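You operate a simulated robot arm through the tools that you are given. There is no shell and no other tool. Be economical: measure what you need, move in short steps, check, and stop when the job is done.

You are at the controls of a simulated two-armed robot. One attempt, no reset.

TASK
Wash the coupler, then carry it and the bench valve to the short table on the assembly tray.
Fine: pump the wash lever till the grime is gone; carry the tray with both hands. What is to be rubbed or washed off counts as gone when no trace of it is left.
Where things are to end (x, y in the base frame): assembly tray within 100 mm of [500, -180].
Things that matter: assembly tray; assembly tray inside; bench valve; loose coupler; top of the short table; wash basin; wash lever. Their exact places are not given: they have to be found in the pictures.

It is judged by the outcome, as a careful person would: the job done as asked, and still so three seconds after it is handed in. It fails if anything else is knocked over, pushed out of place, dropped, spilled or broken.

THE ROBOT
Two 7-joint arms with three-finger grippers on one trunk, on a base that drives. Base frame: it is fixed to the floor where the robot stands at the start and does not move with it; the origin is under the middle of the robot, x ahead of it, y to its left, z up; the surface under the hand at the start is at about z = 850. Units: mm, degrees, N and s.
The left shoulder is at the start at [70, 146, 1263], the right one opposite. With the tool pointing down near the work surface each hand reaches from about 220 to 660 mm from the robot's upright axis, wherever it stands, measured 20 degrees to its own side. Places, roughly: assembly tray inside [500, 300, 900]; top of the short table [600, -500, 800]; wash basin [700, 300, 900]; wash lever [700, 200, 1000]. Payload 2.2 kg a hand.
Tool frame (each hand has its own): the origin (TCP) lies between the finger pads and is the grasp point; the fingertips stand 28 mm ahead of it; z points along the fingers, y is the line along which they close. The gripper opens to 102 mm. The gripper's body begins 71 mm behind the TCP.
Orientation is that of the tool frame in the base frame, as a unit quaternion [x, y, z, w]. With the fingers straight down and closing along the base's y, the tool's x points along the base's -x, its y along +y and its z along -z.

THE INTERFACE
- The arms move only by the tool play_rows. It takes "left_moves", "right_moves" or both (then of equal length, played together; a hand with none holds still); each is a list of rows, each a list of 6 numbers: the shift along the base's x, y, z in m, then the turn, a rotation vector about the base's x, y, z in degrees. In form: [[tx, ty, tz, ax, ay, az], ...]. A call has 1 to 20 rows; each row shifts and turns the commanded pose from where the row before left it. "left_jaw" and "right_jaw" are, for a hand that has rows, the finger opening in m, from 0 to 0.102, set as the call begins (left out, the last holds). Each row takes 0.2 s and may step no farther than 50 mm and 8.6 degrees from the row before; otherwise, or with a gripper value out of range, the whole call is refused. Where a pose cannot be reached the arm comes as near as it can. A force on the tool above 40 N (or 10 N above the force at the start of the call, whichever is more), or a blocked arm, ends the call early, and 0.2 s more pass. The fingers move at their own pace and stop on an object; they squeeze with about 25 N. The grip force told is the motor's: it shows also when the fingers shut on nothing. Time passes only in rows, and 0.2 s behind the last, so rows that do not move let the fingers close. The reply holds the time, the measured pose of the TCP, the force on the tool along the base axes, the opening and the grip force, in the units named above and with some noise, with the torque about the TCP (base axes, N m) and any sound that the robot's microphone picked up.
- Cameras (640 x 400 px; columns grow to the right, rows downward): "scene" is now at [128, 30.3, 1478.4]; the picture's right is [0.36, -0.93, 0.00], its down [-0.64, -0.24, -0.73] and it looks along [0.68, 0.26, -0.68] (base axes); focal length 260 px, centre (320, 200). "left" rides on the left gripper at [72, 38, -86] in its tool frame; the picture's right is [-0.47, 0.89, 0.00], its down [-0.60, -0.32, -0.73] and it looks along [-0.65, -0.34, 0.68] (tool axes); focal length 256 px, centre (320, 200). "right" rides on the right gripper at [69, 44, -86] in its tool frame; the picture's right is [-0.53, 0.85, 0.00], its down [-0.58, -0.36, -0.73] and it looks along [-0.62, -0.39, 0.68] (tool axes); focal length 256 px, centre (320, 200).
- get_image(camera): a new picture of that camera. No time passes.
- lift_body(by): slides the trunk up (or, below 0, down) by that many mm; the arms and the scene camera ride with it, the base frame stays. It gives what a move gives, with no picture.
- steer(legs): drives the robot by 1 to 6 legs, each [ahead, left, turn to the left] in mm, mm and degrees, along the robot's own axes; the way and the turn of a leg run together, so that a leg with both is an arc; at most 1500 mm and 180 degrees a leg. The arms and the cameras ride along, it lands a little off, and it stops where it bumps. It gives what a move gives.
- aim_head(pan, tilt): turns the head with the scene camera to pan (to the left, within 86 degrees either way) and tilt (down, from -29 to 69), counted from straight ahead of the robot. It gives what a move gives.
- measure_at(camera, pixels): there is no depth. For up to 12 entries [column, row, z] of the newest picture of that camera ("zoom" is the newest enlarged one), the place [x, y] in the base frame at which the ray of that pixel passes the height z, good to about 3 mm. No time passes.
- close_up(camera, box): a new picture of the part [left, top, right, bottom] of that camera's present view, enlarged. No time passes.
- sign_off(): hands the job in; it is judged then, once.

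Go step by step. Measure first, check grasps and placings, and put right what went wrong. The budget is 80 turns and 70 pictures, counting those below and the enlarged ones. Unless the task says otherwise, let go and move clear before handing in, and close with one line.

The tools are called after "Request:" as a command line: name --argument value ..., lists and objects as JSON in quotes. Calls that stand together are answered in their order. play_rows: Moves the arms, as the interface text tells. Its arguments: {"type":"object","properties":{"left_moves":{"type":"array","items":{"type":"array","items":{"type":"number"}}},"left_jaw":{"type":"number"},"right_moves":{"type":"array","items":{"type":"array","items":{"type":"number"}}},"right_jaw":{"type":"number"}},"required":[]} The other tools are called the same way: lift_body (by) slides the trunk up or down; steer (legs) drives the base; aim_head (pan, tilt) turns the head that bears the scene camera; get_image (camera) takes a picture; measure_at (camera, pixels) gives the place at which the rays of pixels pass given heights; close_up (camera, box) takes an enlarged picture of a part of a camera's view; sign_off () hands the job in.

At the start:

```text
time_s: 0.0
left_tcp_pos: [371.1, 301.2, 1224.4]
left_orientation: [-0.001, 1.0, 0.0, 0.0]
left_force: [-0.3, 0.8, 0.5]
left_ft_torque: [-0.03, 0.01, 0.0]
left_grip_width: 102.2
left_gripper_force: 0.1
right_tcp_pos: [350.2, 0.6, 1275.7]
right_orientation: [0.001, 1.0, 0.0, 0.0]
right_force: [-0.1, 0.3, 0.5]
right_ft_torque: [0.0, 0.01, 0.01]
right_grip_width: 101.9
right_gripper_force: 0.0
trunk travel left (down, up): [-800.0, 140.0]
robot x, y, heading: [0.8, 3.3, 0.1]
head pan, tilt: [20.9, 42.9]
```

scene: 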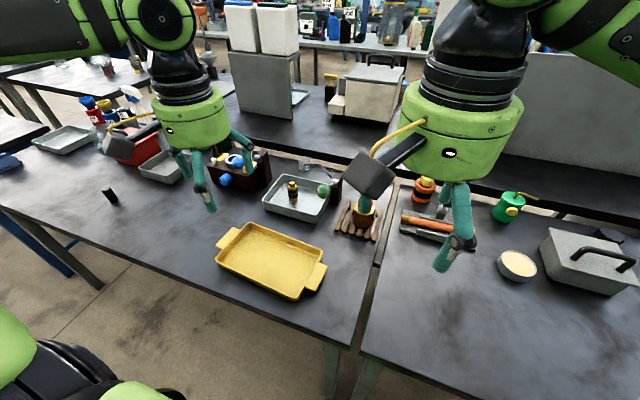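
right: 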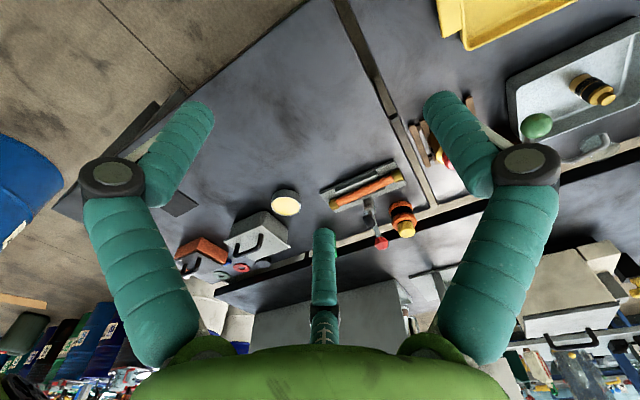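
left: 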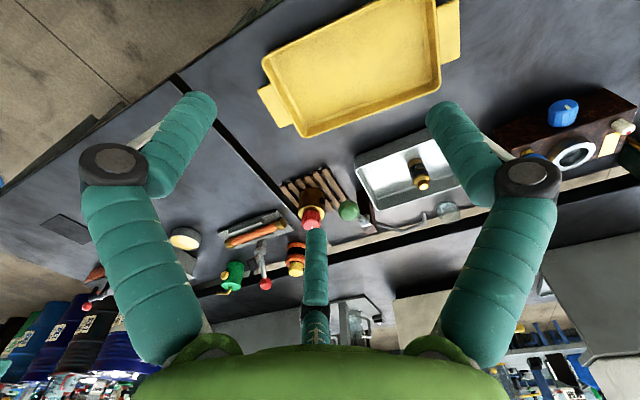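

The scene shows a yellow tray near (270,260), a basin with a dark/yellow piece at (293,190), and a green knob at (323,190) that may be the wash lever. I'll enlarge these and aim the head for a better view.

Request:
close_up --camera "scene" --box '[200, 130, 400, 255]'

Request:
close_up --camera "left" --box '[240, 100, 480, 250]'

Request:
close_up --camera "scene" --box '[380, 140, 640, 300]'

```text
3.20 times, centred on (300, 192) of scene
```

zoom: 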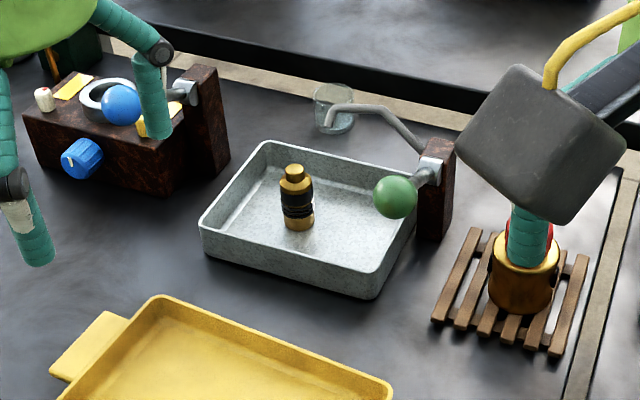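

```text
2.67 times, centred on (360, 175) of left
```

zoom: 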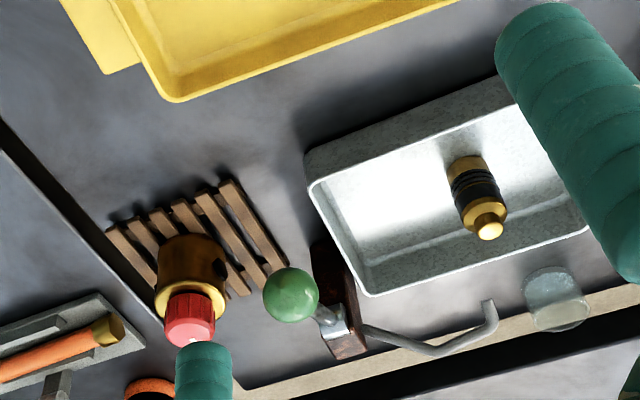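

```text
2.46 times, centred on (510, 220) of scene
```

zoom: 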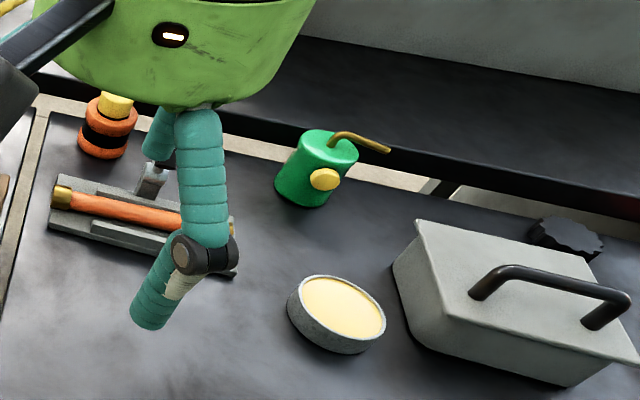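

The coupler (brass with a black grime band) stands in the basin, the lever is the green ball beside a spout, and the valve (brass with a red knob) sits on the slatted rack. Next I'll measure their places.

Request:
measure_at --camera "scene" --pixels '[[220, 262, 850], [294, 299, 850], [322, 255, 880], [252, 224, 880], [293, 199, 860], [292, 183, 920], [323, 191, 900], [323, 191, 950], [364, 226, 870], [337, 205, 850], [372, 250, 850], [390, 250, 850]]'

Request:
aim_head --pan 0 --tilt 50

Request:
get_image --camera "scene"

```text
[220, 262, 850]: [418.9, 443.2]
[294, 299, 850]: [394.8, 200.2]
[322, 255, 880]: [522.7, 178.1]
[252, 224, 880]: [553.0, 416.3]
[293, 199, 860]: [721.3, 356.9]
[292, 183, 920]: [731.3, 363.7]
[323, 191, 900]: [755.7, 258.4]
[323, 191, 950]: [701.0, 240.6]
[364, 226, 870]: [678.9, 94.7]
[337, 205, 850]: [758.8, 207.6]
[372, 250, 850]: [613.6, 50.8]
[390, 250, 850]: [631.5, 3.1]
```

```text
time_s: 0.8
left_tcp_pos: [370.2, 299.4, 1224.1]
left_orientation: [-0.001, 1.0, 0.0, 0.0]
left_force: [-0.4, 0.0, -0.5]
left_ft_torque: [-0.02, 0.0, 0.02]
left_grip_width: 102.2
left_gripper_force: 0.1
right_tcp_pos: [348.7, 1.0, 1274.6]
right_orientation: [0.0, 1.0, 0.001, -0.001]
right_force: [0.9, -0.2, -0.3]
right_ft_torque: [0.01, 0.01, -0.01]
right_grip_width: 102.0
right_gripper_force: 0.1
trunk travel left (down, up): [-800.0, 140.0]
robot x, y, heading: [-1.5, -1.5, -0.1]
head pan, tilt: [0.0, 50.0]
```

```text
63 pictures are left
```

scene: 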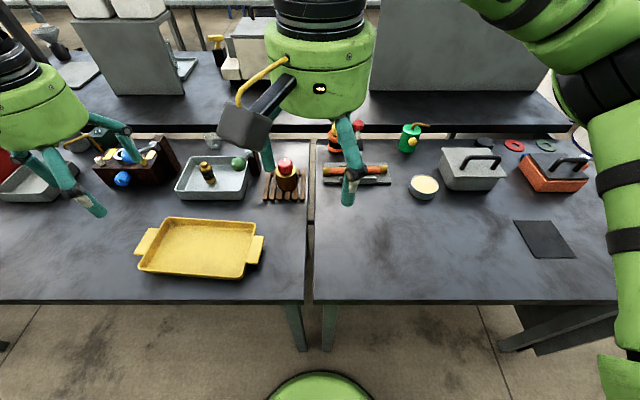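

The short table lies just right of the gap at column 310. I'll measure the table edges and the main objects from this view, and look at the coupler and the lever more closely.

Request:
measure_at --camera "scene" --pixels '[[150, 303, 850], [303, 303, 850], [314, 303, 850], [500, 303, 850], [307, 240, 850], [315, 240, 850], [314, 150, 850], [322, 178, 850], [410, 190, 860], [284, 198, 870], [283, 165, 950], [437, 192, 850]]'

Request:
close_up --camera "scene" --box '[165, 120, 325, 220]'

Request:
close_up --camera "left" --box '[380, 130, 480, 230]'

```text
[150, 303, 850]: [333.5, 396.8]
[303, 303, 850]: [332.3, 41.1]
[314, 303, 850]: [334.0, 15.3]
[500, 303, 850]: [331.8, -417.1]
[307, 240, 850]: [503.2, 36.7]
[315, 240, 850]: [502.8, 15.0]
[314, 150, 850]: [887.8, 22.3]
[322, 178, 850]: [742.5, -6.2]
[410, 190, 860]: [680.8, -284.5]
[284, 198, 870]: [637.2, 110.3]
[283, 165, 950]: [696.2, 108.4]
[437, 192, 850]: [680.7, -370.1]
```

```text
4.00 times, centred on (245, 170) of scene
```

zoom: 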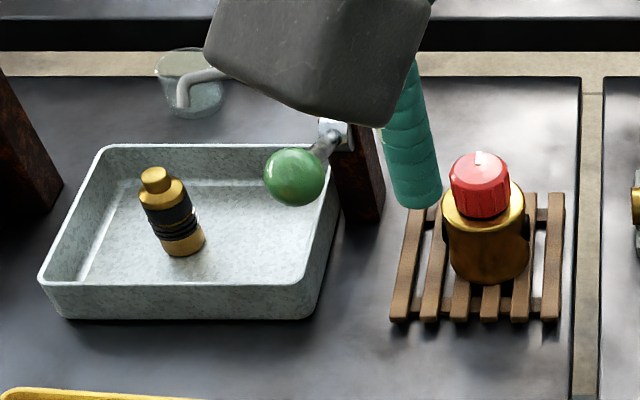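

```text
4.00 times, centred on (430, 180) of left
```

zoom: 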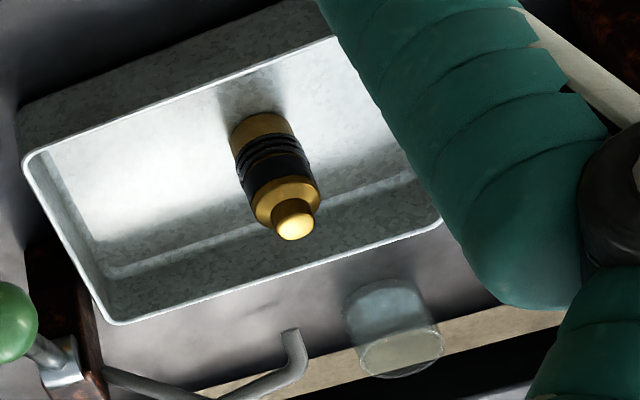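

Triangulating from the views puts the ball at about (645,218,1000) and the spout tip at about (779,339,960). I need to get closer, so I'll look down to see how much room the base has.

Request:
aim_head --pan 0 --tilt 69

Request:
get_image --camera "scene"

Request:
measure_at --camera "scene" --pixels '[[320, 300, 300]]'

```text
time_s: 1.7
left_tcp_pos: [370.8, 299.5, 1224.9]
left_orientation: [-0.001, 1.0, 0.001, 0.0]
left_force: [-0.5, -0.6, -0.3]
left_ft_torque: [0.04, -0.02, -0.01]
left_grip_width: 101.9
left_gripper_force: 0.0
right_tcp_pos: [349.5, 0.6, 1275.5]
right_orientation: [0.0, 1.0, 0.001, -0.001]
right_force: [0.1, 0.7, 0.0]
right_ft_torque: [0.02, 0.0, -0.01]
right_grip_width: 102.1
right_gripper_force: 0.1
trunk travel left (down, up): [-800.0, 140.0]
robot x, y, heading: [-4.4, 0.8, -0.3]
head pan, tilt: [0.0, 68.8]
```

```text
60 pictures are left
```

scene: 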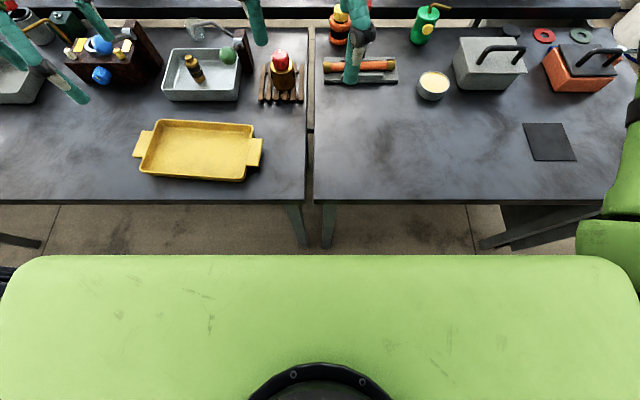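

```text
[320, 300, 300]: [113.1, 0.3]
```

The table legs stand near y≈0–60, so I'll move left first to stay clear of them and then go carefully ahead. The arms are high above everything.

Request:
steer --legs '[[0, 300, 0], [100, 0, 0]]'

Request:
aim_head --pan 0 --tilt 45

Request:
get_image --camera "scene"

Request:
get_image --camera "right"

```text
time_s: 4.4
left_tcp_pos: [465.0, 597.8, 1225.7]
left_orientation: [0.0, 1.0, 0.0, 0.002]
left_force: [-1.2, 1.0, 0.0]
left_ft_torque: [0.03, -0.02, 0.0]
left_grip_width: 101.8
left_gripper_force: 0.1
right_tcp_pos: [442.2, 298.7, 1277.0]
right_orientation: [0.001, 1.0, 0.001, 0.002]
right_force: [-1.4, 0.1, -0.5]
right_ft_torque: [0.0, -0.01, 0.02]
right_grip_width: 101.7
right_gripper_force: 0.1
trunk travel left (down, up): [-800.0, 140.0]
robot x, y, heading: [98.2, 300.3, -0.4]
head pan, tilt: [0.0, 68.8]
```

```text
time_s: 5.3
left_tcp_pos: [468.5, 597.7, 1225.3]
left_orientation: [0.0, 1.0, 0.0, 0.0]
left_force: [0.8, -0.7, -1.1]
left_ft_torque: [0.0, -0.02, -0.02]
left_grip_width: 102.0
left_gripper_force: 0.2
right_tcp_pos: [447.5, 297.9, 1274.5]
right_orientation: [0.001, 1.0, 0.001, -0.001]
right_force: [0.5, 0.2, -0.4]
right_ft_torque: [0.0, 0.03, 0.02]
right_grip_width: 102.1
right_gripper_force: 0.1
trunk travel left (down, up): [-800.0, 140.0]
robot x, y, heading: [95.6, 298.8, 0.0]
head pan, tilt: [0.0, 45.0]
```

```text
59 pictures are left
```

scene: 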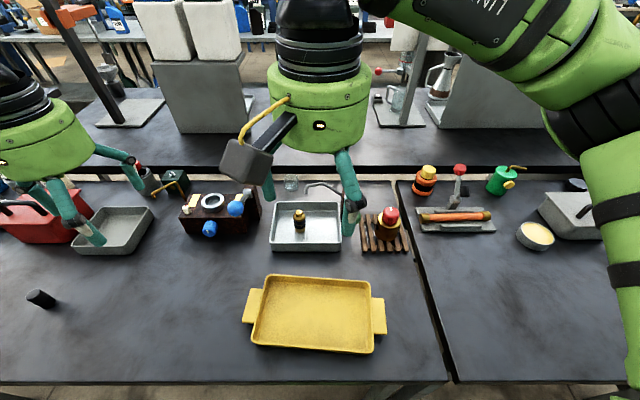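

```text
58 pictures are left
```

right: 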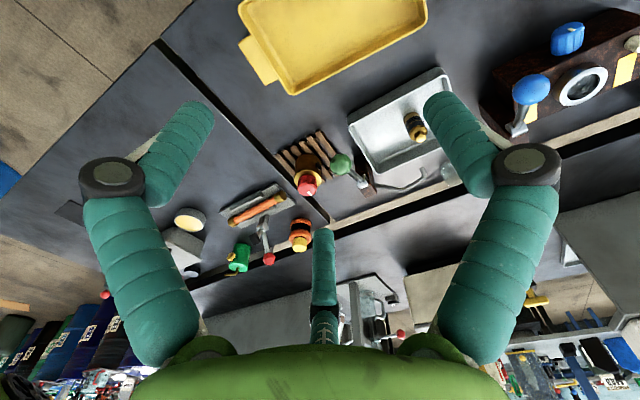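

The ball is confirmed at (645,218,1000), and the base stands at (96,299). I'll bring the closed right hand above the ball.

Request:
play_rows --right_moves '[[0.033, -0.0133, -0.0333, 0, 0, 0], [0.033, -0.0133, -0.0333, 0, 0, 0], [0.033, -0.0133, -0.0333, 0, 0, 0], [0.033, -0.0133, -0.0333, 0, 0, 0], [0.033, -0.0133, -0.0333, 0, 0, 0], [0.0325, -0.0135, -0.0333, 0, 0, 0], [0, 0, 0, 0, 0, 0]]' --right_jaw 0

Request:
get_image --camera "right"

Request:
close_up --camera "scene" --box '[240, 150, 440, 275]'

```text
time_s: 6.9
left_tcp_pos: [467.3, 598.7, 1224.5]
left_orientation: [0.0, 1.0, -0.001, 0.001]
left_force: [0.0, -0.1, 0.1]
left_ft_torque: [0.01, 0.0, 0.02]
left_grip_width: 102.1
left_gripper_force: 0.1
right_tcp_pos: [647.0, 219.7, 1077.8]
right_orientation: [0.0, 1.0, 0.001, 0.0]
right_force: [-1.1, 0.7, -0.2]
right_ft_torque: [0.02, -0.01, -0.01]
right_grip_width: 2.1
right_gripper_force: 24.7
trunk travel left (down, up): [-800.0, 140.0]
robot x, y, heading: [92.4, 297.4, -0.2]
head pan, tilt: [0.0, 45.0]
```

```text
57 pictures are left
```

right: 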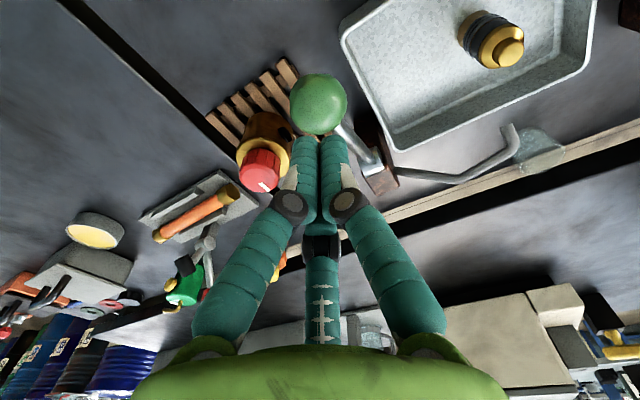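

```text
3.20 times, centred on (340, 212) of scene
```

zoom: 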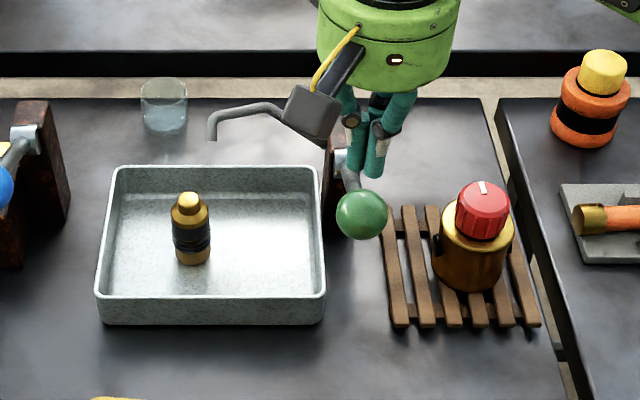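

I'll check that the fingertips (zoom (375,172)) sit above the ball (zoom (362,214)).

Request:
measure_at --camera "zoom" --pixels '[[362, 214, 1000], [362, 214, 980], [373, 175, 1049], [210, 138, 960], [191, 200, 920], [192, 262, 862], [483, 192, 960], [468, 283, 870]]'

Request:
measure_at --camera "right" --pixels '[[318, 104, 1000], [318, 104, 980], [508, 50, 920], [513, 135, 960], [262, 168, 950], [262, 168, 960]]'

```text
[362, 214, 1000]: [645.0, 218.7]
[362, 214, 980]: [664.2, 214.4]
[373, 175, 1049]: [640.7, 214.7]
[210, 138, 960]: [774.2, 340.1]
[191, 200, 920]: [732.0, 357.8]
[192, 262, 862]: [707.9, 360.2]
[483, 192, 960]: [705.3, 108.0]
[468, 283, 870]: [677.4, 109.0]
```

```text
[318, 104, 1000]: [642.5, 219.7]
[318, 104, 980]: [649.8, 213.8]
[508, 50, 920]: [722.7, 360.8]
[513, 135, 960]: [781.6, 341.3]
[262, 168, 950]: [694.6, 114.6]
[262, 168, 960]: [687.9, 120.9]
```

The hand is aligned above the ball. I'll press down in small steps.

Request:
play_rows --right_moves '[[-0.002, 0, -0.02, 0, 0, 0], [0, 0, -0.01, 0, 0, 0], [0, 0, -0.01, 0, 0, 0], [0, 0, -0.01, 0, 0, 0], [0, 0, -0.01, 0, 0, 0]]'

Request:
close_up --camera "scene" --box '[240, 150, 440, 275]'

```text
time_s: 8.1
left_tcp_pos: [469.4, 598.1, 1225.7]
left_orientation: [0.001, 1.0, -0.001, 0.001]
left_force: [0.2, -0.5, 0.1]
left_ft_torque: [-0.01, 0.03, -0.01]
left_grip_width: 102.0
left_gripper_force: 0.1
right_tcp_pos: [642.9, 219.1, 1016.3]
right_orientation: [0.001, 1.0, 0.001, 0.001]
right_force: [-0.1, -0.1, 2.1]
right_ft_torque: [-0.01, 0.06, 0.0]
right_grip_width: 2.2
right_gripper_force: 25.1
trunk travel left (down, up): [-800.0, 140.0]
robot x, y, heading: [96.0, 298.0, 0.3]
head pan, tilt: [0.0, 45.0]
```

```text
3.20 times, centred on (340, 212) of scene
```

zoom: 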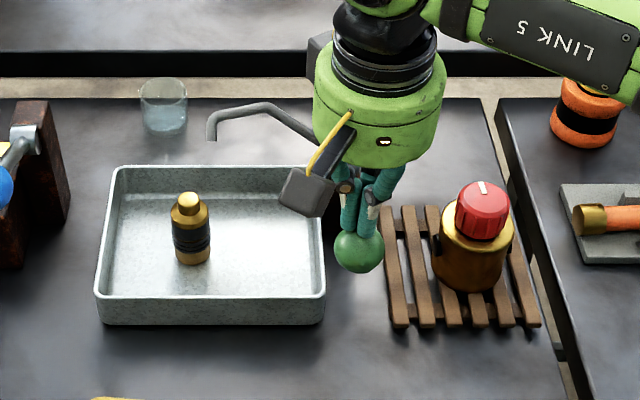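

The lever moves easily (2 N). I'll press further.

Request:
play_rows --right_moves '[[0, 0, -0.01, 0, 0, 0], [0.001, 0, -0.01, 0, 0, 0], [0.002, 0, -0.01, 0, 0, 0], [0.002, 0, -0.01, 0, 0, 0]]'

Request:
close_up --camera "scene" --box '[240, 150, 440, 275]'

```text
time_s: 9.1
left_tcp_pos: [463.6, 596.5, 1227.6]
left_orientation: [0.0, 1.0, 0.0, 0.003]
left_force: [0.6, 0.5, -0.2]
left_ft_torque: [-0.03, -0.01, 0.02]
left_grip_width: 102.0
left_gripper_force: 0.1
right_tcp_pos: [645.5, 219.0, 982.3]
right_orientation: [0.001, 1.0, 0.002, 0.007]
right_force: [-0.5, -3.1, 25.4]
right_ft_torque: [-0.14, 0.26, 0.22]
right_grip_width: 2.1
right_gripper_force: 25.0
trunk travel left (down, up): [-800.0, 140.0]
robot x, y, heading: [95.4, 297.8, 0.2]
head pan, tilt: [0.0, 45.0]
```

```text
3.20 times, centred on (340, 212) of scene
```

zoom: 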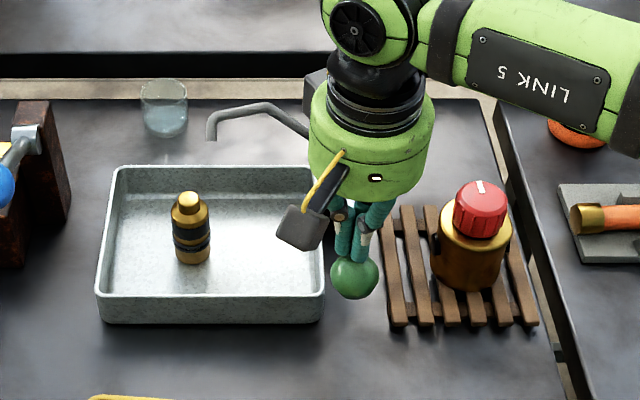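

The lever has bottomed (25 N), and the grime band on the coupler now shows brass through it, so the pumping works. I'll raise the hand to see whether the lever springs back.

Request:
play_rows --right_moves '[[-0.002, 0, 0.02, 0, 0, 0], [-0.002, 0, 0.025, 0, 0, 0], [-0.001, 0, 0.03, 0, 0, 0], [0, 0, 0.015, 0, 0, 0], [0, 0, 0, 0, 0, 0]]'

Request:
close_up --camera "scene" --box '[240, 150, 440, 275]'

```text
time_s: 10.3
left_tcp_pos: [468.0, 596.6, 1224.3]
left_orientation: [0.0, 1.0, 0.0, 0.001]
left_force: [0.5, 0.5, -0.8]
left_ft_torque: [0.01, -0.03, 0.0]
left_grip_width: 102.1
left_gripper_force: 0.2
right_tcp_pos: [642.5, 220.5, 1063.7]
right_orientation: [0.001, 1.0, 0.001, 0.0]
right_force: [-0.6, 0.3, -0.3]
right_ft_torque: [-0.01, -0.05, -0.01]
right_grip_width: 2.2
right_gripper_force: 24.7
trunk travel left (down, up): [-800.0, 140.0]
robot x, y, heading: [94.2, 299.7, -0.1]
head pan, tilt: [0.0, 45.0]
```

```text
3.20 times, centred on (340, 212) of scene
```

zoom: 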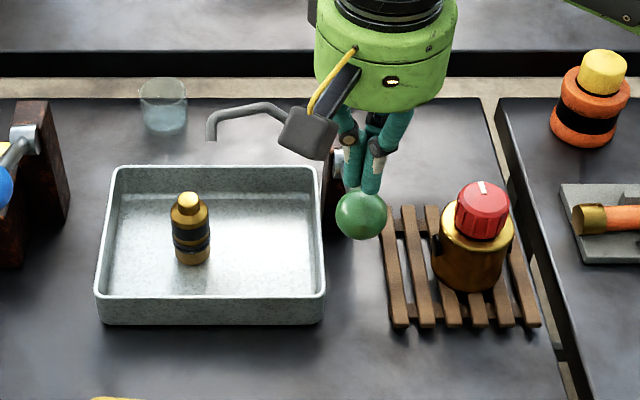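

The lever springs back. I'll pump twice more.

Request:
play_rows --right_moves '[[0, 0, -0.03, 0, 0, 0], [0, 0, -0.02, 0, 0, 0], [0.002, 0, -0.017, 0, 0, 0], [0.002, 0, -0.012, 0, 0, 0], [0, 0, 0, 0, 0, 0], [-0.002, 0, 0.02, 0, 0, 0], [-0.002, 0, 0.029, 0, 0, 0], [0, 0, 0.03, 0, 0, 0], [0, 0, 0, 0, 0, 0], [0, 0, -0.03, 0, 0, 0], [0, 0, -0.02, 0, 0, 0], [0.002, 0, -0.017, 0, 0, 0], [0.002, 0, -0.012, 0, 0, 0], [0, 0, 0, 0, 0, 0], [-0.002, 0, 0.02, 0, 0, 0], [-0.002, 0, 0.029, 0, 0, 0], [0, 0, 0.03, 0, 0, 0], [0, 0, 0, 0, 0, 0]]'

Request:
close_up --camera "scene" --box '[280, 200, 320, 240]'

Request:
close_up --camera "right" --box '[440, 0, 560, 75]'

```text
time_s: 14.1
left_tcp_pos: [468.1, 597.3, 1224.8]
left_orientation: [0.0, 1.0, 0.0, 0.001]
left_force: [0.3, 1.0, 0.5]
left_ft_torque: [-0.01, -0.04, -0.01]
left_grip_width: 102.2
left_gripper_force: 0.0
right_tcp_pos: [643.1, 216.6, 1064.3]
right_orientation: [0.001, 1.0, 0.001, 0.0]
right_force: [0.3, 0.3, 0.1]
right_ft_torque: [-0.02, 0.02, -0.01]
right_grip_width: 2.1
right_gripper_force: 30.7
trunk travel left (down, up): [-800.0, 140.0]
robot x, y, heading: [94.6, 301.7, -0.1]
head pan, tilt: [0.0, 45.0]
```

```text
10.00 times, centred on (300, 220) of scene
```

zoom: 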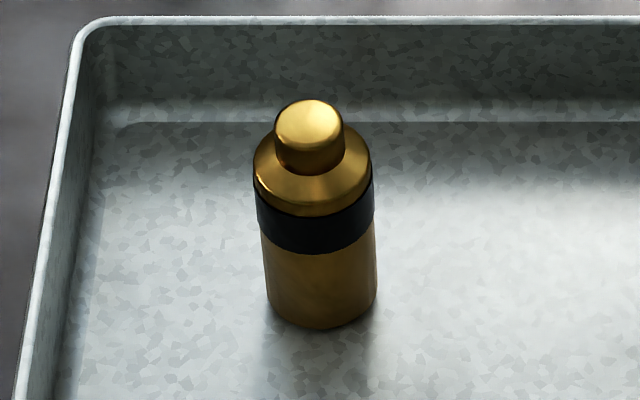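

```text
5.33 times, centred on (500, 38) of right
```

zoom: 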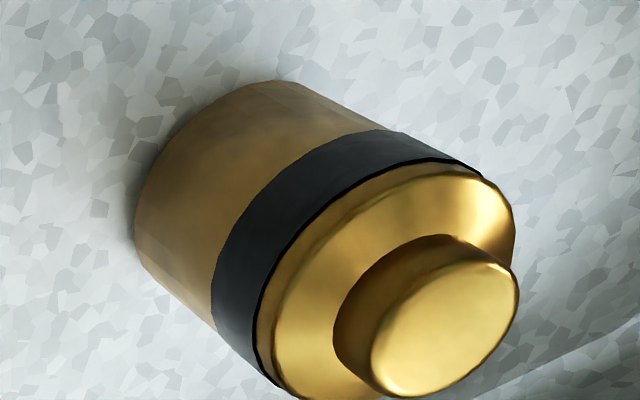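

The lower rings are gone, but one smooth band remains. It could be grime or part of the coupler, so I'll pump twice more and compare.

Request:
play_rows --right_moves '[[0, 0, -0.03, 0, 0, 0], [0, 0, -0.02, 0, 0, 0], [0.002, 0, -0.017, 0, 0, 0], [0.002, 0, -0.012, 0, 0, 0], [0, 0, 0, 0, 0, 0], [-0.002, 0, 0.02, 0, 0, 0], [-0.002, 0, 0.029, 0, 0, 0], [0, 0, 0.03, 0, 0, 0], [0, 0, 0, 0, 0, 0], [0, 0, -0.03, 0, 0, 0], [0, 0, -0.02, 0, 0, 0], [0.002, 0, -0.017, 0, 0, 0], [0.002, 0, -0.012, 0, 0, 0], [0, 0, 0, 0, 0, 0], [-0.002, 0, 0.02, 0, 0, 0], [-0.002, 0, 0.029, 0, 0, 0], [0, 0, 0.03, 0, 0, 0], [0, 0, 0, 0, 0, 0]]'

Request:
close_up --camera "scene" --box '[280, 200, 320, 240]'

Request:
close_up --camera "right" --box '[440, 0, 560, 75]'

```text
time_s: 17.9
left_tcp_pos: [468.4, 598.6, 1225.5]
left_orientation: [0.001, 1.0, 0.0, 0.001]
left_force: [-0.3, 0.0, 0.6]
left_ft_torque: [-0.01, 0.01, 0.0]
left_grip_width: 102.1
left_gripper_force: 0.1
right_tcp_pos: [642.3, 220.1, 1064.4]
right_orientation: [0.001, 1.0, 0.001, 0.001]
right_force: [0.7, 0.1, 0.7]
right_ft_torque: [0.0, -0.02, -0.01]
right_grip_width: 2.2
right_gripper_force: 31.5
trunk travel left (down, up): [-800.0, 140.0]
robot x, y, heading: [98.7, 300.7, -0.3]
head pan, tilt: [0.0, 45.0]
```

```text
10.00 times, centred on (300, 220) of scene
```

zoom: 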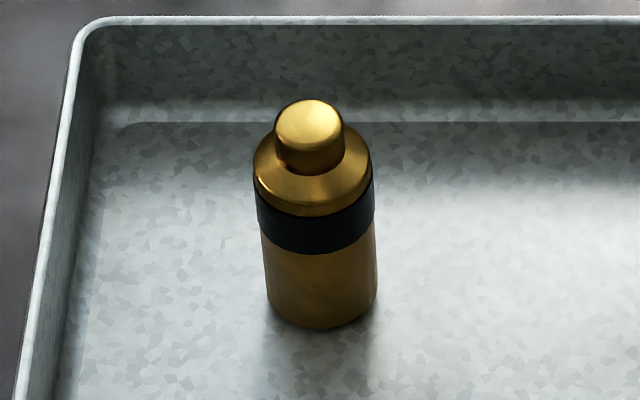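

```text
5.33 times, centred on (500, 38) of right
```

zoom: 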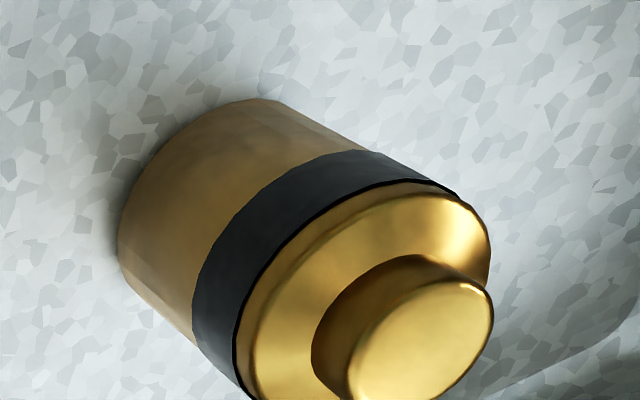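

The coupler looks the same after two more strokes, so the grime rings are gone and the smooth band belongs to the part. I'll pull the right hand back and bring the left hand above the coupler.

Request:
play_rows --right_moves '[[0, 0, 0.03, 0, 0, 0], [-0.025, -0.013, 0.025, 0, 0, 0], [-0.025, -0.013, 0.025, 0, 0, 0], [-0.025, -0.013, 0.025, 0, 0, 0], [-0.025, -0.013, 0.025, 0, 0, 0], [-0.025, -0.013, 0.025, 0, 0, 0], [-0.025, -0.013, 0.025, 0, 0, 0], [-0.025, -0.013, 0.0, 0, 0, 0], [0, 0, 0, 0, 0, 0]]' --left_moves '[[0.029, -0.0297, -0.0231, 0, 0, 0], [0.029, -0.0297, -0.0231, 0, 0, 0], [0.029, -0.0297, -0.0231, 0, 0, 0], [0.029, -0.0297, -0.0231, 0, 0, 0], [0.029, -0.0297, -0.0231, 0, 0, 0], [0.029, -0.0297, -0.0231, 0, 0, 0], [0.029, -0.0297, -0.0231, 0, 0, 0], [0.029, -0.0297, -0.0231, 0, 0, 0], [0, 0, 0, 0, 0, 0]]' --left_jaw 0.075 --right_jaw 0.1

Request:
get_image --camera "left"

Request:
get_image --camera "scene"

```text
time_s: 19.9
left_tcp_pos: [605.3, 457.7, 1083.2]
left_orientation: [-0.001, 1.0, 0.0, 0.001]
left_force: [0.7, -0.6, 0.3]
left_ft_torque: [-0.01, 0.01, 0.0]
left_grip_width: 75.1
left_gripper_force: 0.1
left hand out of reach, approached as far as the arm can: row 5, 6, 7, 8
right_tcp_pos: [463.9, 126.8, 1245.1]
right_orientation: [0.0, 1.0, 0.001, 0.0]
right_force: [0.7, 0.2, -0.7]
right_ft_torque: [0.01, 0.01, 0.01]
right_grip_width: 100.1
right_gripper_force: 0.1
trunk travel left (down, up): [-800.0, 140.0]
robot x, y, heading: [90.7, 301.4, -0.3]
head pan, tilt: [0.0, 45.0]
```

```text
48 pictures are left
```

left: 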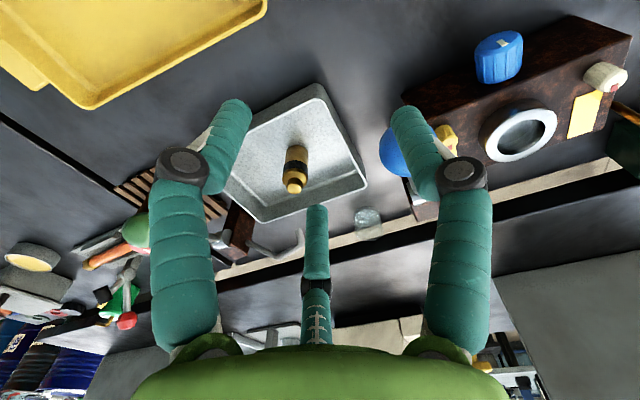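

```text
47 pictures are left
```

scene: 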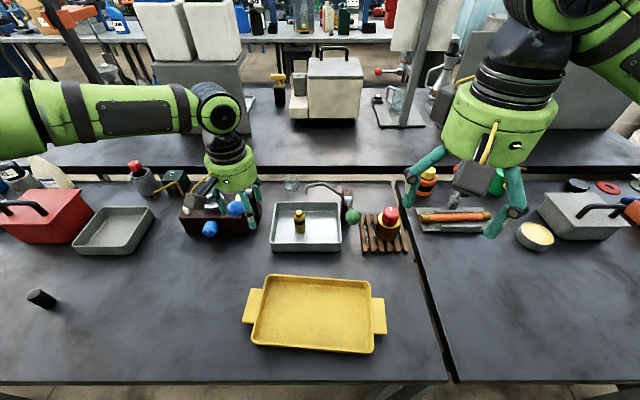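

The left arm runs out of reach there. The right hand will have a better angle if the base moves further left, so I'll pull the left arm back, drive and recheck.

Request:
play_rows --left_moves '[[-0.02, 0.02, 0.03, 0, 0, 0], [-0.029, 0.0297, 0.0231, 0, 0, 0], [-0.029, 0.0297, 0.0231, 0, 0, 0], [-0.029, 0.0297, 0.0231, 0, 0, 0], [-0.029, 0.0297, 0.0231, 0, 0, 0], [-0.029, 0.0297, 0.0231, 0, 0, 0], [-0.029, 0.0297, 0.0231, 0, 0, 0], [-0.029, 0.0297, 0.0231, 0, 0, 0], [-0.029, 0.0297, 0.0, 0, 0, 0], [0, 0, 0, 0, 0, 0]]'

Request:
steer --legs '[[0, 200, 0], [50, 0, 0]]'

Request:
get_image --camera "scene"

```text
time_s: 22.1
left_tcp_pos: [353.3, 716.9, 1273.8]
left_orientation: [0.001, 1.0, 0.0, 0.0]
left_force: [0.3, -0.5, -0.1]
left_ft_torque: [0.01, 0.0, -0.01]
left_grip_width: 74.9
left_gripper_force: 0.0
right_tcp_pos: [466.0, 126.9, 1246.6]
right_orientation: [0.001, 1.0, 0.001, 0.001]
right_force: [0.6, -0.8, 0.1]
right_ft_torque: [0.0, -0.02, 0.01]
right_grip_width: 100.0
right_gripper_force: 0.0
trunk travel left (down, up): [-800.0, 140.0]
robot x, y, heading: [99.1, 300.5, -0.3]
head pan, tilt: [0.0, 45.0]
```

```text
time_s: 24.2
left_tcp_pos: [390.8, 912.6, 1275.2]
left_orientation: [-0.002, 1.0, 0.002, 0.004]
left_force: [-0.6, -0.7, 0.7]
left_ft_torque: [0.05, -0.13, 0.03]
left_grip_width: 75.1
left_gripper_force: 0.0
right_tcp_pos: [504.5, 323.9, 1248.2]
right_orientation: [-0.002, 1.0, 0.002, 0.005]
right_force: [-1.8, -0.8, -0.3]
right_ft_torque: [0.04, -0.07, -0.01]
right_grip_width: 100.1
right_gripper_force: 0.0
trunk travel left (down, up): [-800.0, 140.0]
robot x, y, heading: [144.8, 496.4, 0.2]
head pan, tilt: [0.0, 45.0]
```

```text
46 pictures are left
```

scene: 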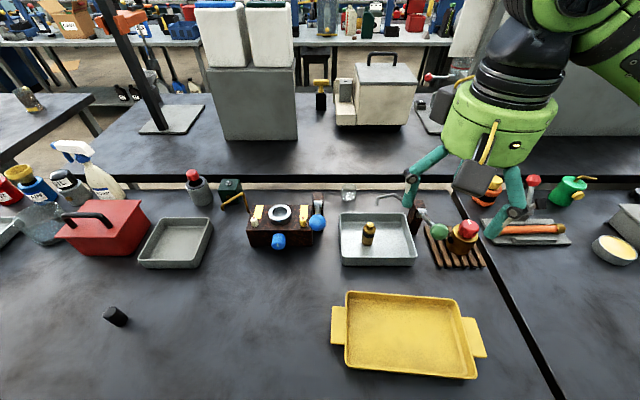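

The base is now at (145,496) with no bump. I'll measure the coupler (column 368, rows 222–246) and then move the right hand toward it.

Request:
measure_at --camera "scene" --pixels '[[369, 226, 930], [369, 241, 880], [341, 213, 900], [413, 213, 900], [418, 258, 900], [341, 260, 900], [381, 197, 960]]'

Request:
play_rows --right_moves '[[0.035, 0.01, -0.025, 0, 0, 0], [0.035, 0.01, -0.03, 0, 0, 0], [0.035, 0.01, -0.03, 0, 0, 0], [0.035, 0.005, -0.03, 0, 0, 0], [0.03, 0, -0.03, 0, 0, 0], [0.03, 0, -0.03, 0, 0, 0], [0, 0, -0.025, 0, 0, 0], [0, 0, 0, 0, 0, 0]]' --right_jaw 0.075

Request:
get_image --camera "right"

```text
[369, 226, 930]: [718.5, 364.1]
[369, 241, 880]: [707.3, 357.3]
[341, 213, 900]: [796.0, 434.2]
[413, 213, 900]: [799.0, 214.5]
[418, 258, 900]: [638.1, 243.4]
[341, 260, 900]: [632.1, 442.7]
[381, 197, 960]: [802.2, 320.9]
```

```text
time_s: 26.0
left_tcp_pos: [397.8, 914.5, 1272.8]
left_orientation: [-0.003, 1.0, 0.0, 0.001]
left_force: [-0.1, 0.2, -0.5]
left_ft_torque: [-0.03, 0.05, 0.0]
left_grip_width: 74.9
left_gripper_force: 0.1
right_tcp_pos: [712.8, 359.5, 1044.7]
right_orientation: [-0.003, 1.0, 0.001, 0.0]
right_force: [0.7, 0.3, -0.5]
right_ft_torque: [0.0, -0.03, 0.01]
right_grip_width: 74.7
right_gripper_force: 0.2
trunk travel left (down, up): [-800.0, 140.0]
robot x, y, heading: [146.3, 493.6, 0.1]
head pan, tilt: [0.0, 45.0]
```

```text
45 pictures are left
```

right: 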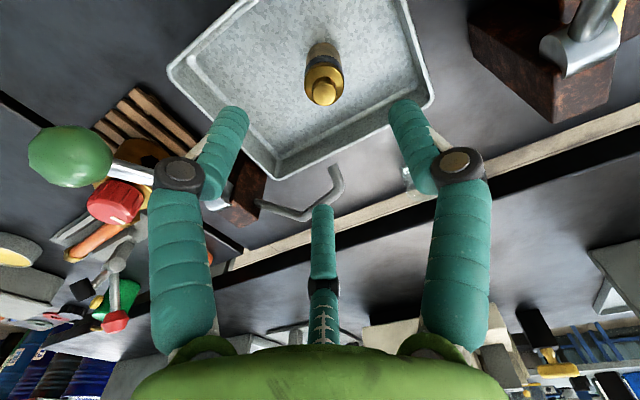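

The coupler sits between the fingers at (324,90). I'll get its exact centre before going down.

Request:
measure_at --camera "right" --pixels '[[324, 91, 935], [324, 91, 925], [321, 46, 865], [324, 68, 905], [335, 175, 960]]'

Request:
close_up --camera "right" --box '[260, 20, 400, 107]'

Request:
close_up --camera "scene" --box '[320, 150, 480, 250]'

```text
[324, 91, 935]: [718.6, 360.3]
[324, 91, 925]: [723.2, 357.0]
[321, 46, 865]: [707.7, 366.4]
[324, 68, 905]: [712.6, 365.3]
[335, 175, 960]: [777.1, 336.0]
```

```text
4.57 times, centred on (330, 64) of right
```

zoom: 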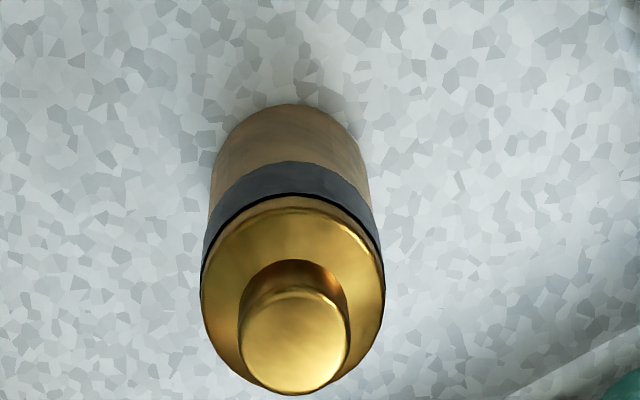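

```text
4.00 times, centred on (400, 200) of scene
```

zoom: 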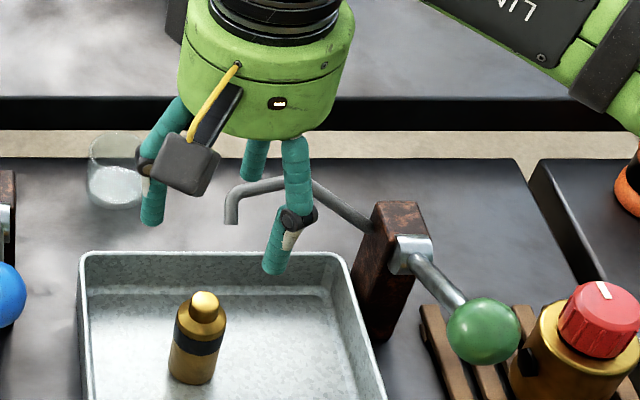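

The coupler centre is about (713,363), with its top near z≈940. I'll lower the open fingers around it, watching the force.

Request:
play_rows --right_moves '[[0, 0.003, -0.03, 0, 0, 0], [0, 0, -0.03, 0, 0, 0], [0, 0, -0.03, 0, 0, 0], [0, 0, -0.015, 0, 0, 0], [0, 0, -0.01, 0, 0, 0], [0, 0, -0.006, 0, 0, 0], [0, 0, 0, 0, 0, 0]]'

Request:
get_image --camera "right"

Request:
close_up --camera "scene" --box '[320, 170, 448, 250]'

```text
time_s: 27.6
left_tcp_pos: [398.9, 913.3, 1273.1]
left_orientation: [-0.002, 1.0, 0.0, 0.001]
left_force: [-0.4, 0.1, 0.7]
left_ft_torque: [0.02, 0.0, -0.01]
left_grip_width: 75.5
left_gripper_force: 0.0
right_tcp_pos: [714.2, 361.4, 925.3]
right_orientation: [-0.001, 1.0, 0.001, 0.002]
right_force: [0.2, -0.3, 0.2]
right_ft_torque: [0.01, -0.02, 0.01]
right_grip_width: 75.0
right_gripper_force: 0.1
trunk travel left (down, up): [-800.0, 140.0]
robot x, y, heading: [147.9, 498.0, 0.3]
head pan, tilt: [0.0, 45.0]
```

```text
42 pictures are left
```

right: 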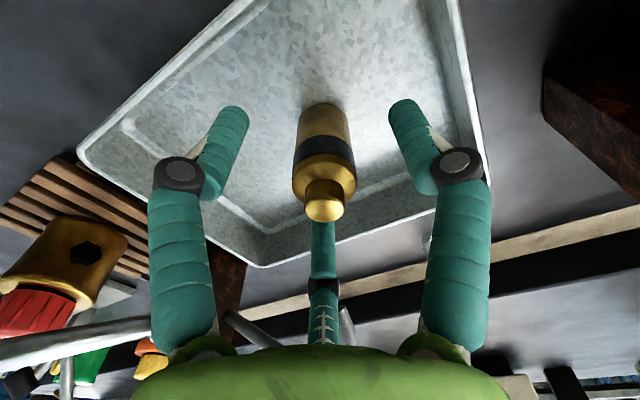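

```text
5.00 times, centred on (384, 210) of scene
```

zoom: 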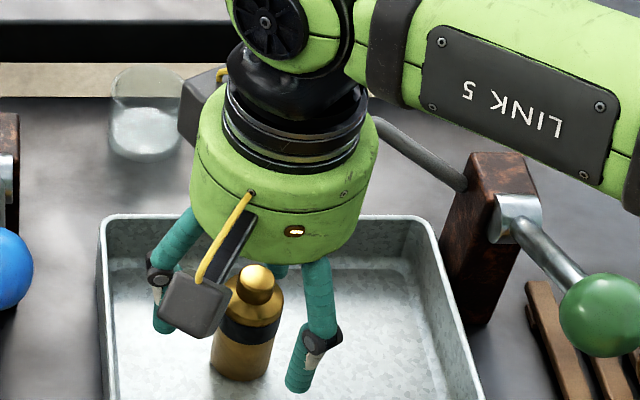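

The coupler is centred between the fingers with its band at tip height. I'll lower 13 mm more and close.

Request:
play_rows --right_moves '[[0, 0.001, -0.007, 0, 0, 0], [0, 0, -0.006, 0, 0, 0], [0, 0, 0, 0, 0, 0]]'

Request:
play_rows --right_moves '[[0, 0, 0, 0, 0, 0], [0, 0, 0, 0, 0, 0], [0, 0, 0, 0, 0, 0]]' --right_jaw 0.0

Request:
get_image --camera "right"

```text
time_s: 28.4
left_tcp_pos: [398.7, 915.0, 1273.4]
left_orientation: [-0.003, 1.0, 0.0, 0.0]
left_force: [-0.7, -0.3, 0.4]
left_ft_torque: [-0.01, 0.01, -0.01]
left_grip_width: 75.1
left_gripper_force: 0.1
right_tcp_pos: [714.0, 363.1, 912.6]
right_orientation: [-0.003, 1.0, 0.0, 0.001]
right_force: [-0.4, -0.2, -0.4]
right_ft_torque: [0.01, 0.01, 0.01]
right_grip_width: 74.9
right_gripper_force: 0.0
trunk travel left (down, up): [-800.0, 140.0]
robot x, y, heading: [148.1, 491.4, 0.3]
head pan, tilt: [0.0, 45.0]
```

```text
time_s: 29.2
left_tcp_pos: [399.3, 913.7, 1273.6]
left_orientation: [-0.003, 1.0, 0.0, 0.0]
left_force: [0.4, 1.0, 0.5]
left_ft_torque: [-0.02, 0.01, 0.02]
left_grip_width: 74.8
left_gripper_force: 0.0
right_tcp_pos: [713.8, 363.4, 914.0]
right_orientation: [-0.001, 1.0, 0.001, 0.001]
right_force: [2.3, -1.0, 5.2]
right_ft_torque: [0.07, -0.05, -0.03]
right_grip_width: 33.0
right_gripper_force: 24.9
trunk travel left (down, up): [-800.0, 140.0]
robot x, y, heading: [147.1, 493.0, 0.3]
head pan, tilt: [0.0, 45.0]
```

```text
40 pictures are left
```

right: 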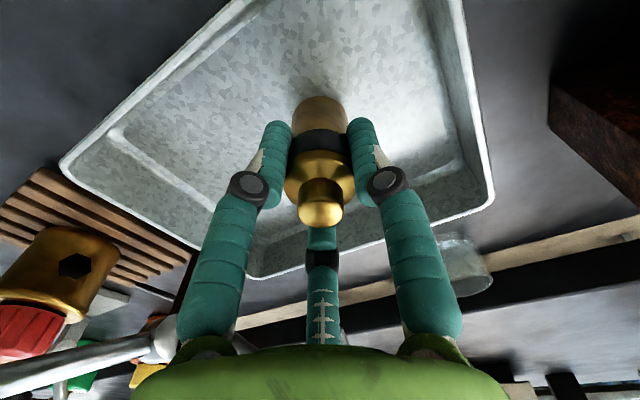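

The coupler is gripped (opening 33 mm). I'll lift it straight up, look at it, and measure the tray.

Request:
play_rows --right_moves '[[0, 0, 0.02, 0, 0, 0], [0, 0, 0.03, 0, 0, 0], [0, 0, 0.03, 0, 0, 0], [0, 0, 0.03, 0, 0, 0], [0, 0, 0.03, 0, 0, 0], [0, 0, 0, 0, 0, 0]]'

Request:
get_image --camera "scene"

Request:
measure_at --camera "scene" --pixels '[[352, 358, 860], [464, 364, 860], [450, 303, 860], [352, 300, 860], [333, 326, 875], [486, 336, 875], [346, 291, 885], [456, 297, 885]]'

Request:
close_up --camera "scene" --box '[320, 150, 448, 230]'

```text
time_s: 30.6
left_tcp_pos: [400.1, 914.5, 1273.6]
left_orientation: [-0.002, 1.0, 0.0, 0.001]
left_force: [0.2, -0.3, -0.6]
left_ft_torque: [-0.02, 0.0, 0.03]
left_grip_width: 75.1
left_gripper_force: 0.0
right_tcp_pos: [712.8, 365.2, 1052.8]
right_orientation: [-0.001, 1.0, 0.001, 0.0]
right_force: [0.1, 0.2, -1.0]
right_ft_torque: [0.01, 0.02, -0.02]
right_grip_width: 32.9
right_gripper_force: 25.7
trunk travel left (down, up): [-800.0, 140.0]
robot x, y, heading: [146.5, 495.6, 0.2]
head pan, tilt: [0.0, 45.0]
```

```text
39 pictures are left
```

scene: 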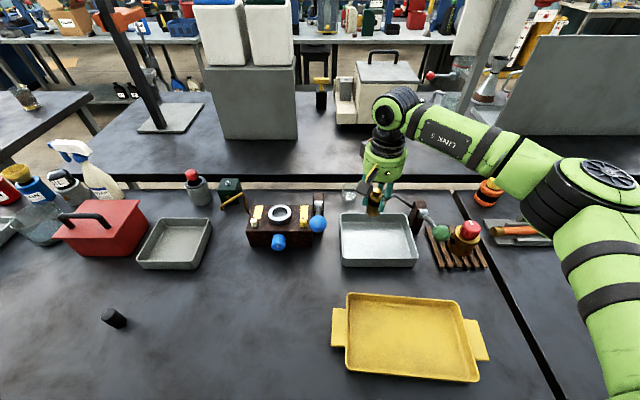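

```text
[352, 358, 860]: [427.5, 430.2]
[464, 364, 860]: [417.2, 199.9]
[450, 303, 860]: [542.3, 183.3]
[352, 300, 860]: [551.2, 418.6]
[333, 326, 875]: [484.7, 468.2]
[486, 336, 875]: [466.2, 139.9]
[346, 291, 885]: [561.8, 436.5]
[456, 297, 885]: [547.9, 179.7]
```

```text
5.00 times, centred on (384, 190) of scene
```

zoom: 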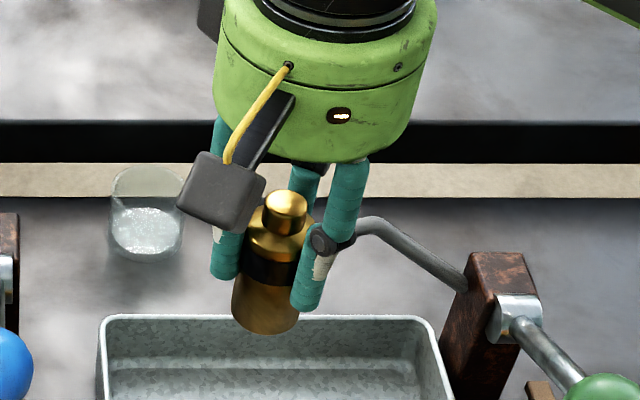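

The coupler is out and clean all round as far as I can see. The tray is centred at about (476,305), so I'll carry the coupler above its left half.

Request:
play_rows --right_moves '[[-0.03, 0, 0, 0, 0, 0], [-0.04, 0, 0, 0, 0, 0], [-0.04, 0, 0, 0, 0, 0], [-0.04, 0, 0, 0, 0, 0], [-0.04, 0, -0.01, 0, 0, 0], [-0.035, 0, -0.02, 0, 0, 0], [0, 0, -0.03, 0, 0, 0], [0, 0, -0.03, 0, 0, 0], [0, 0, -0.03, 0, 0, 0], [0, 0, 0, 0, 0, 0]]'

Request:
get_image --camera "right"

```text
time_s: 32.8
left_tcp_pos: [399.2, 915.5, 1273.3]
left_orientation: [-0.003, 1.0, 0.001, 0.001]
left_force: [0.2, 0.0, 0.1]
left_ft_torque: [0.01, 0.01, -0.01]
left_grip_width: 75.2
left_gripper_force: 0.1
right_tcp_pos: [487.1, 366.5, 932.1]
right_orientation: [-0.001, 1.0, 0.001, 0.001]
right_force: [0.1, 0.4, -0.8]
right_ft_torque: [-0.02, 0.01, 0.03]
right_grip_width: 32.9
right_gripper_force: 25.2
trunk travel left (down, up): [-800.0, 140.0]
robot x, y, heading: [145.2, 496.0, 0.0]
head pan, tilt: [0.0, 45.0]
```

```text
37 pictures are left
```

right: 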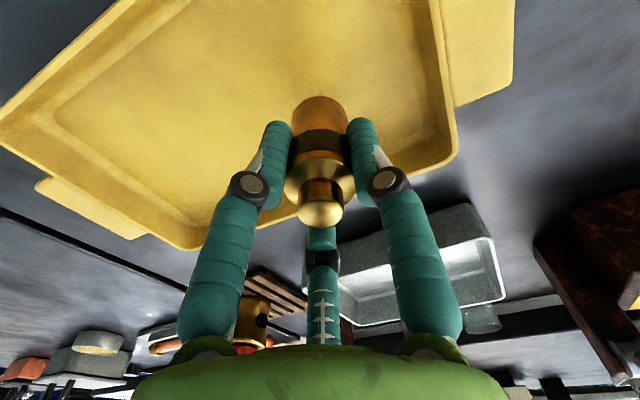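

The coupler is over the tray's inside. I'll lower it in small steps until it touches.

Request:
play_rows --right_moves '[[0, 0, -0.005, 0, 0, 0], [0, 0, -0.005, 0, 0, 0], [0, 0, -0.005, 0, 0, 0], [0, 0, 0, 0, 0, 0]]'

Request:
play_rows --right_moves '[[0, 0, -0.002, 0, 0, 0], [0, 0, -0.002, 0, 0, 0], [0, 0, 0, 0, 0, 0]]'

Request:
play_rows --right_moves '[[0, 0, -0.002, 0, 0, 0], [0, 0, -0.002, 0, 0, 0], [0, 0, 0, 0, 0, 0]]'

Request:
get_image --camera "right"

```text
time_s: 33.8
left_tcp_pos: [398.3, 913.6, 1273.0]
left_orientation: [-0.002, 1.0, 0.0, 0.002]
left_force: [-0.1, -0.1, 0.3]
left_ft_torque: [0.02, 0.02, 0.02]
left_grip_width: 75.1
left_gripper_force: 0.0
right_tcp_pos: [487.2, 364.4, 916.6]
right_orientation: [-0.002, 1.0, 0.001, 0.001]
right_force: [0.9, -0.7, -1.1]
right_ft_torque: [0.03, -0.01, -0.04]
right_grip_width: 32.9
right_gripper_force: 24.8
trunk travel left (down, up): [-800.0, 140.0]
robot x, y, heading: [147.7, 494.4, 0.1]
head pan, tilt: [0.0, 45.0]
```

```text
time_s: 34.6
left_tcp_pos: [400.3, 915.1, 1272.5]
left_orientation: [-0.003, 1.0, 0.001, 0.0]
left_force: [0.0, -0.3, 0.3]
left_ft_torque: [-0.03, 0.0, 0.03]
left_grip_width: 75.2
left_gripper_force: 0.0
right_tcp_pos: [489.3, 362.1, 912.1]
right_orientation: [-0.002, 1.0, 0.001, 0.001]
right_force: [-0.1, 0.3, -0.1]
right_ft_torque: [0.01, -0.02, -0.01]
right_grip_width: 32.7
right_gripper_force: 25.5
trunk travel left (down, up): [-800.0, 140.0]
robot x, y, heading: [143.3, 491.8, 0.3]
head pan, tilt: [0.0, 45.0]
```

```text
time_s: 35.4
left_tcp_pos: [396.2, 914.0, 1274.4]
left_orientation: [-0.003, 1.0, 0.001, 0.002]
left_force: [-0.3, 0.5, 0.1]
left_ft_torque: [-0.03, 0.0, 0.02]
left_grip_width: 74.9
left_gripper_force: 0.2
right_tcp_pos: [487.5, 362.5, 910.6]
right_orientation: [-0.002, 1.0, 0.002, 0.004]
right_force: [1.8, -4.7, 26.2]
right_ft_torque: [-0.12, 0.01, -0.06]
right_grip_width: 33.4
right_gripper_force: 24.7
trunk travel left (down, up): [-800.0, 140.0]
robot x, y, heading: [147.8, 492.3, 0.3]
head pan, tilt: [0.0, 45.0]
```

```text
36 pictures are left
```

right: 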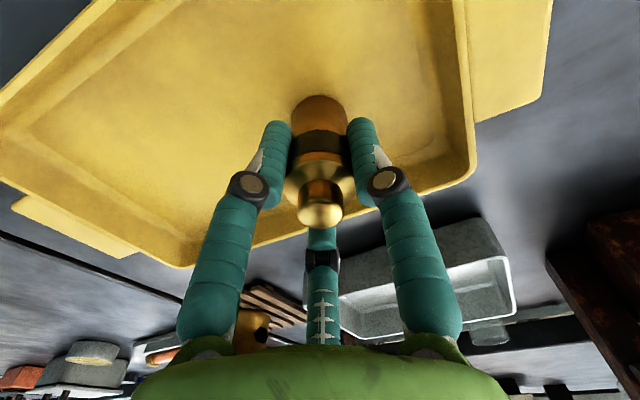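

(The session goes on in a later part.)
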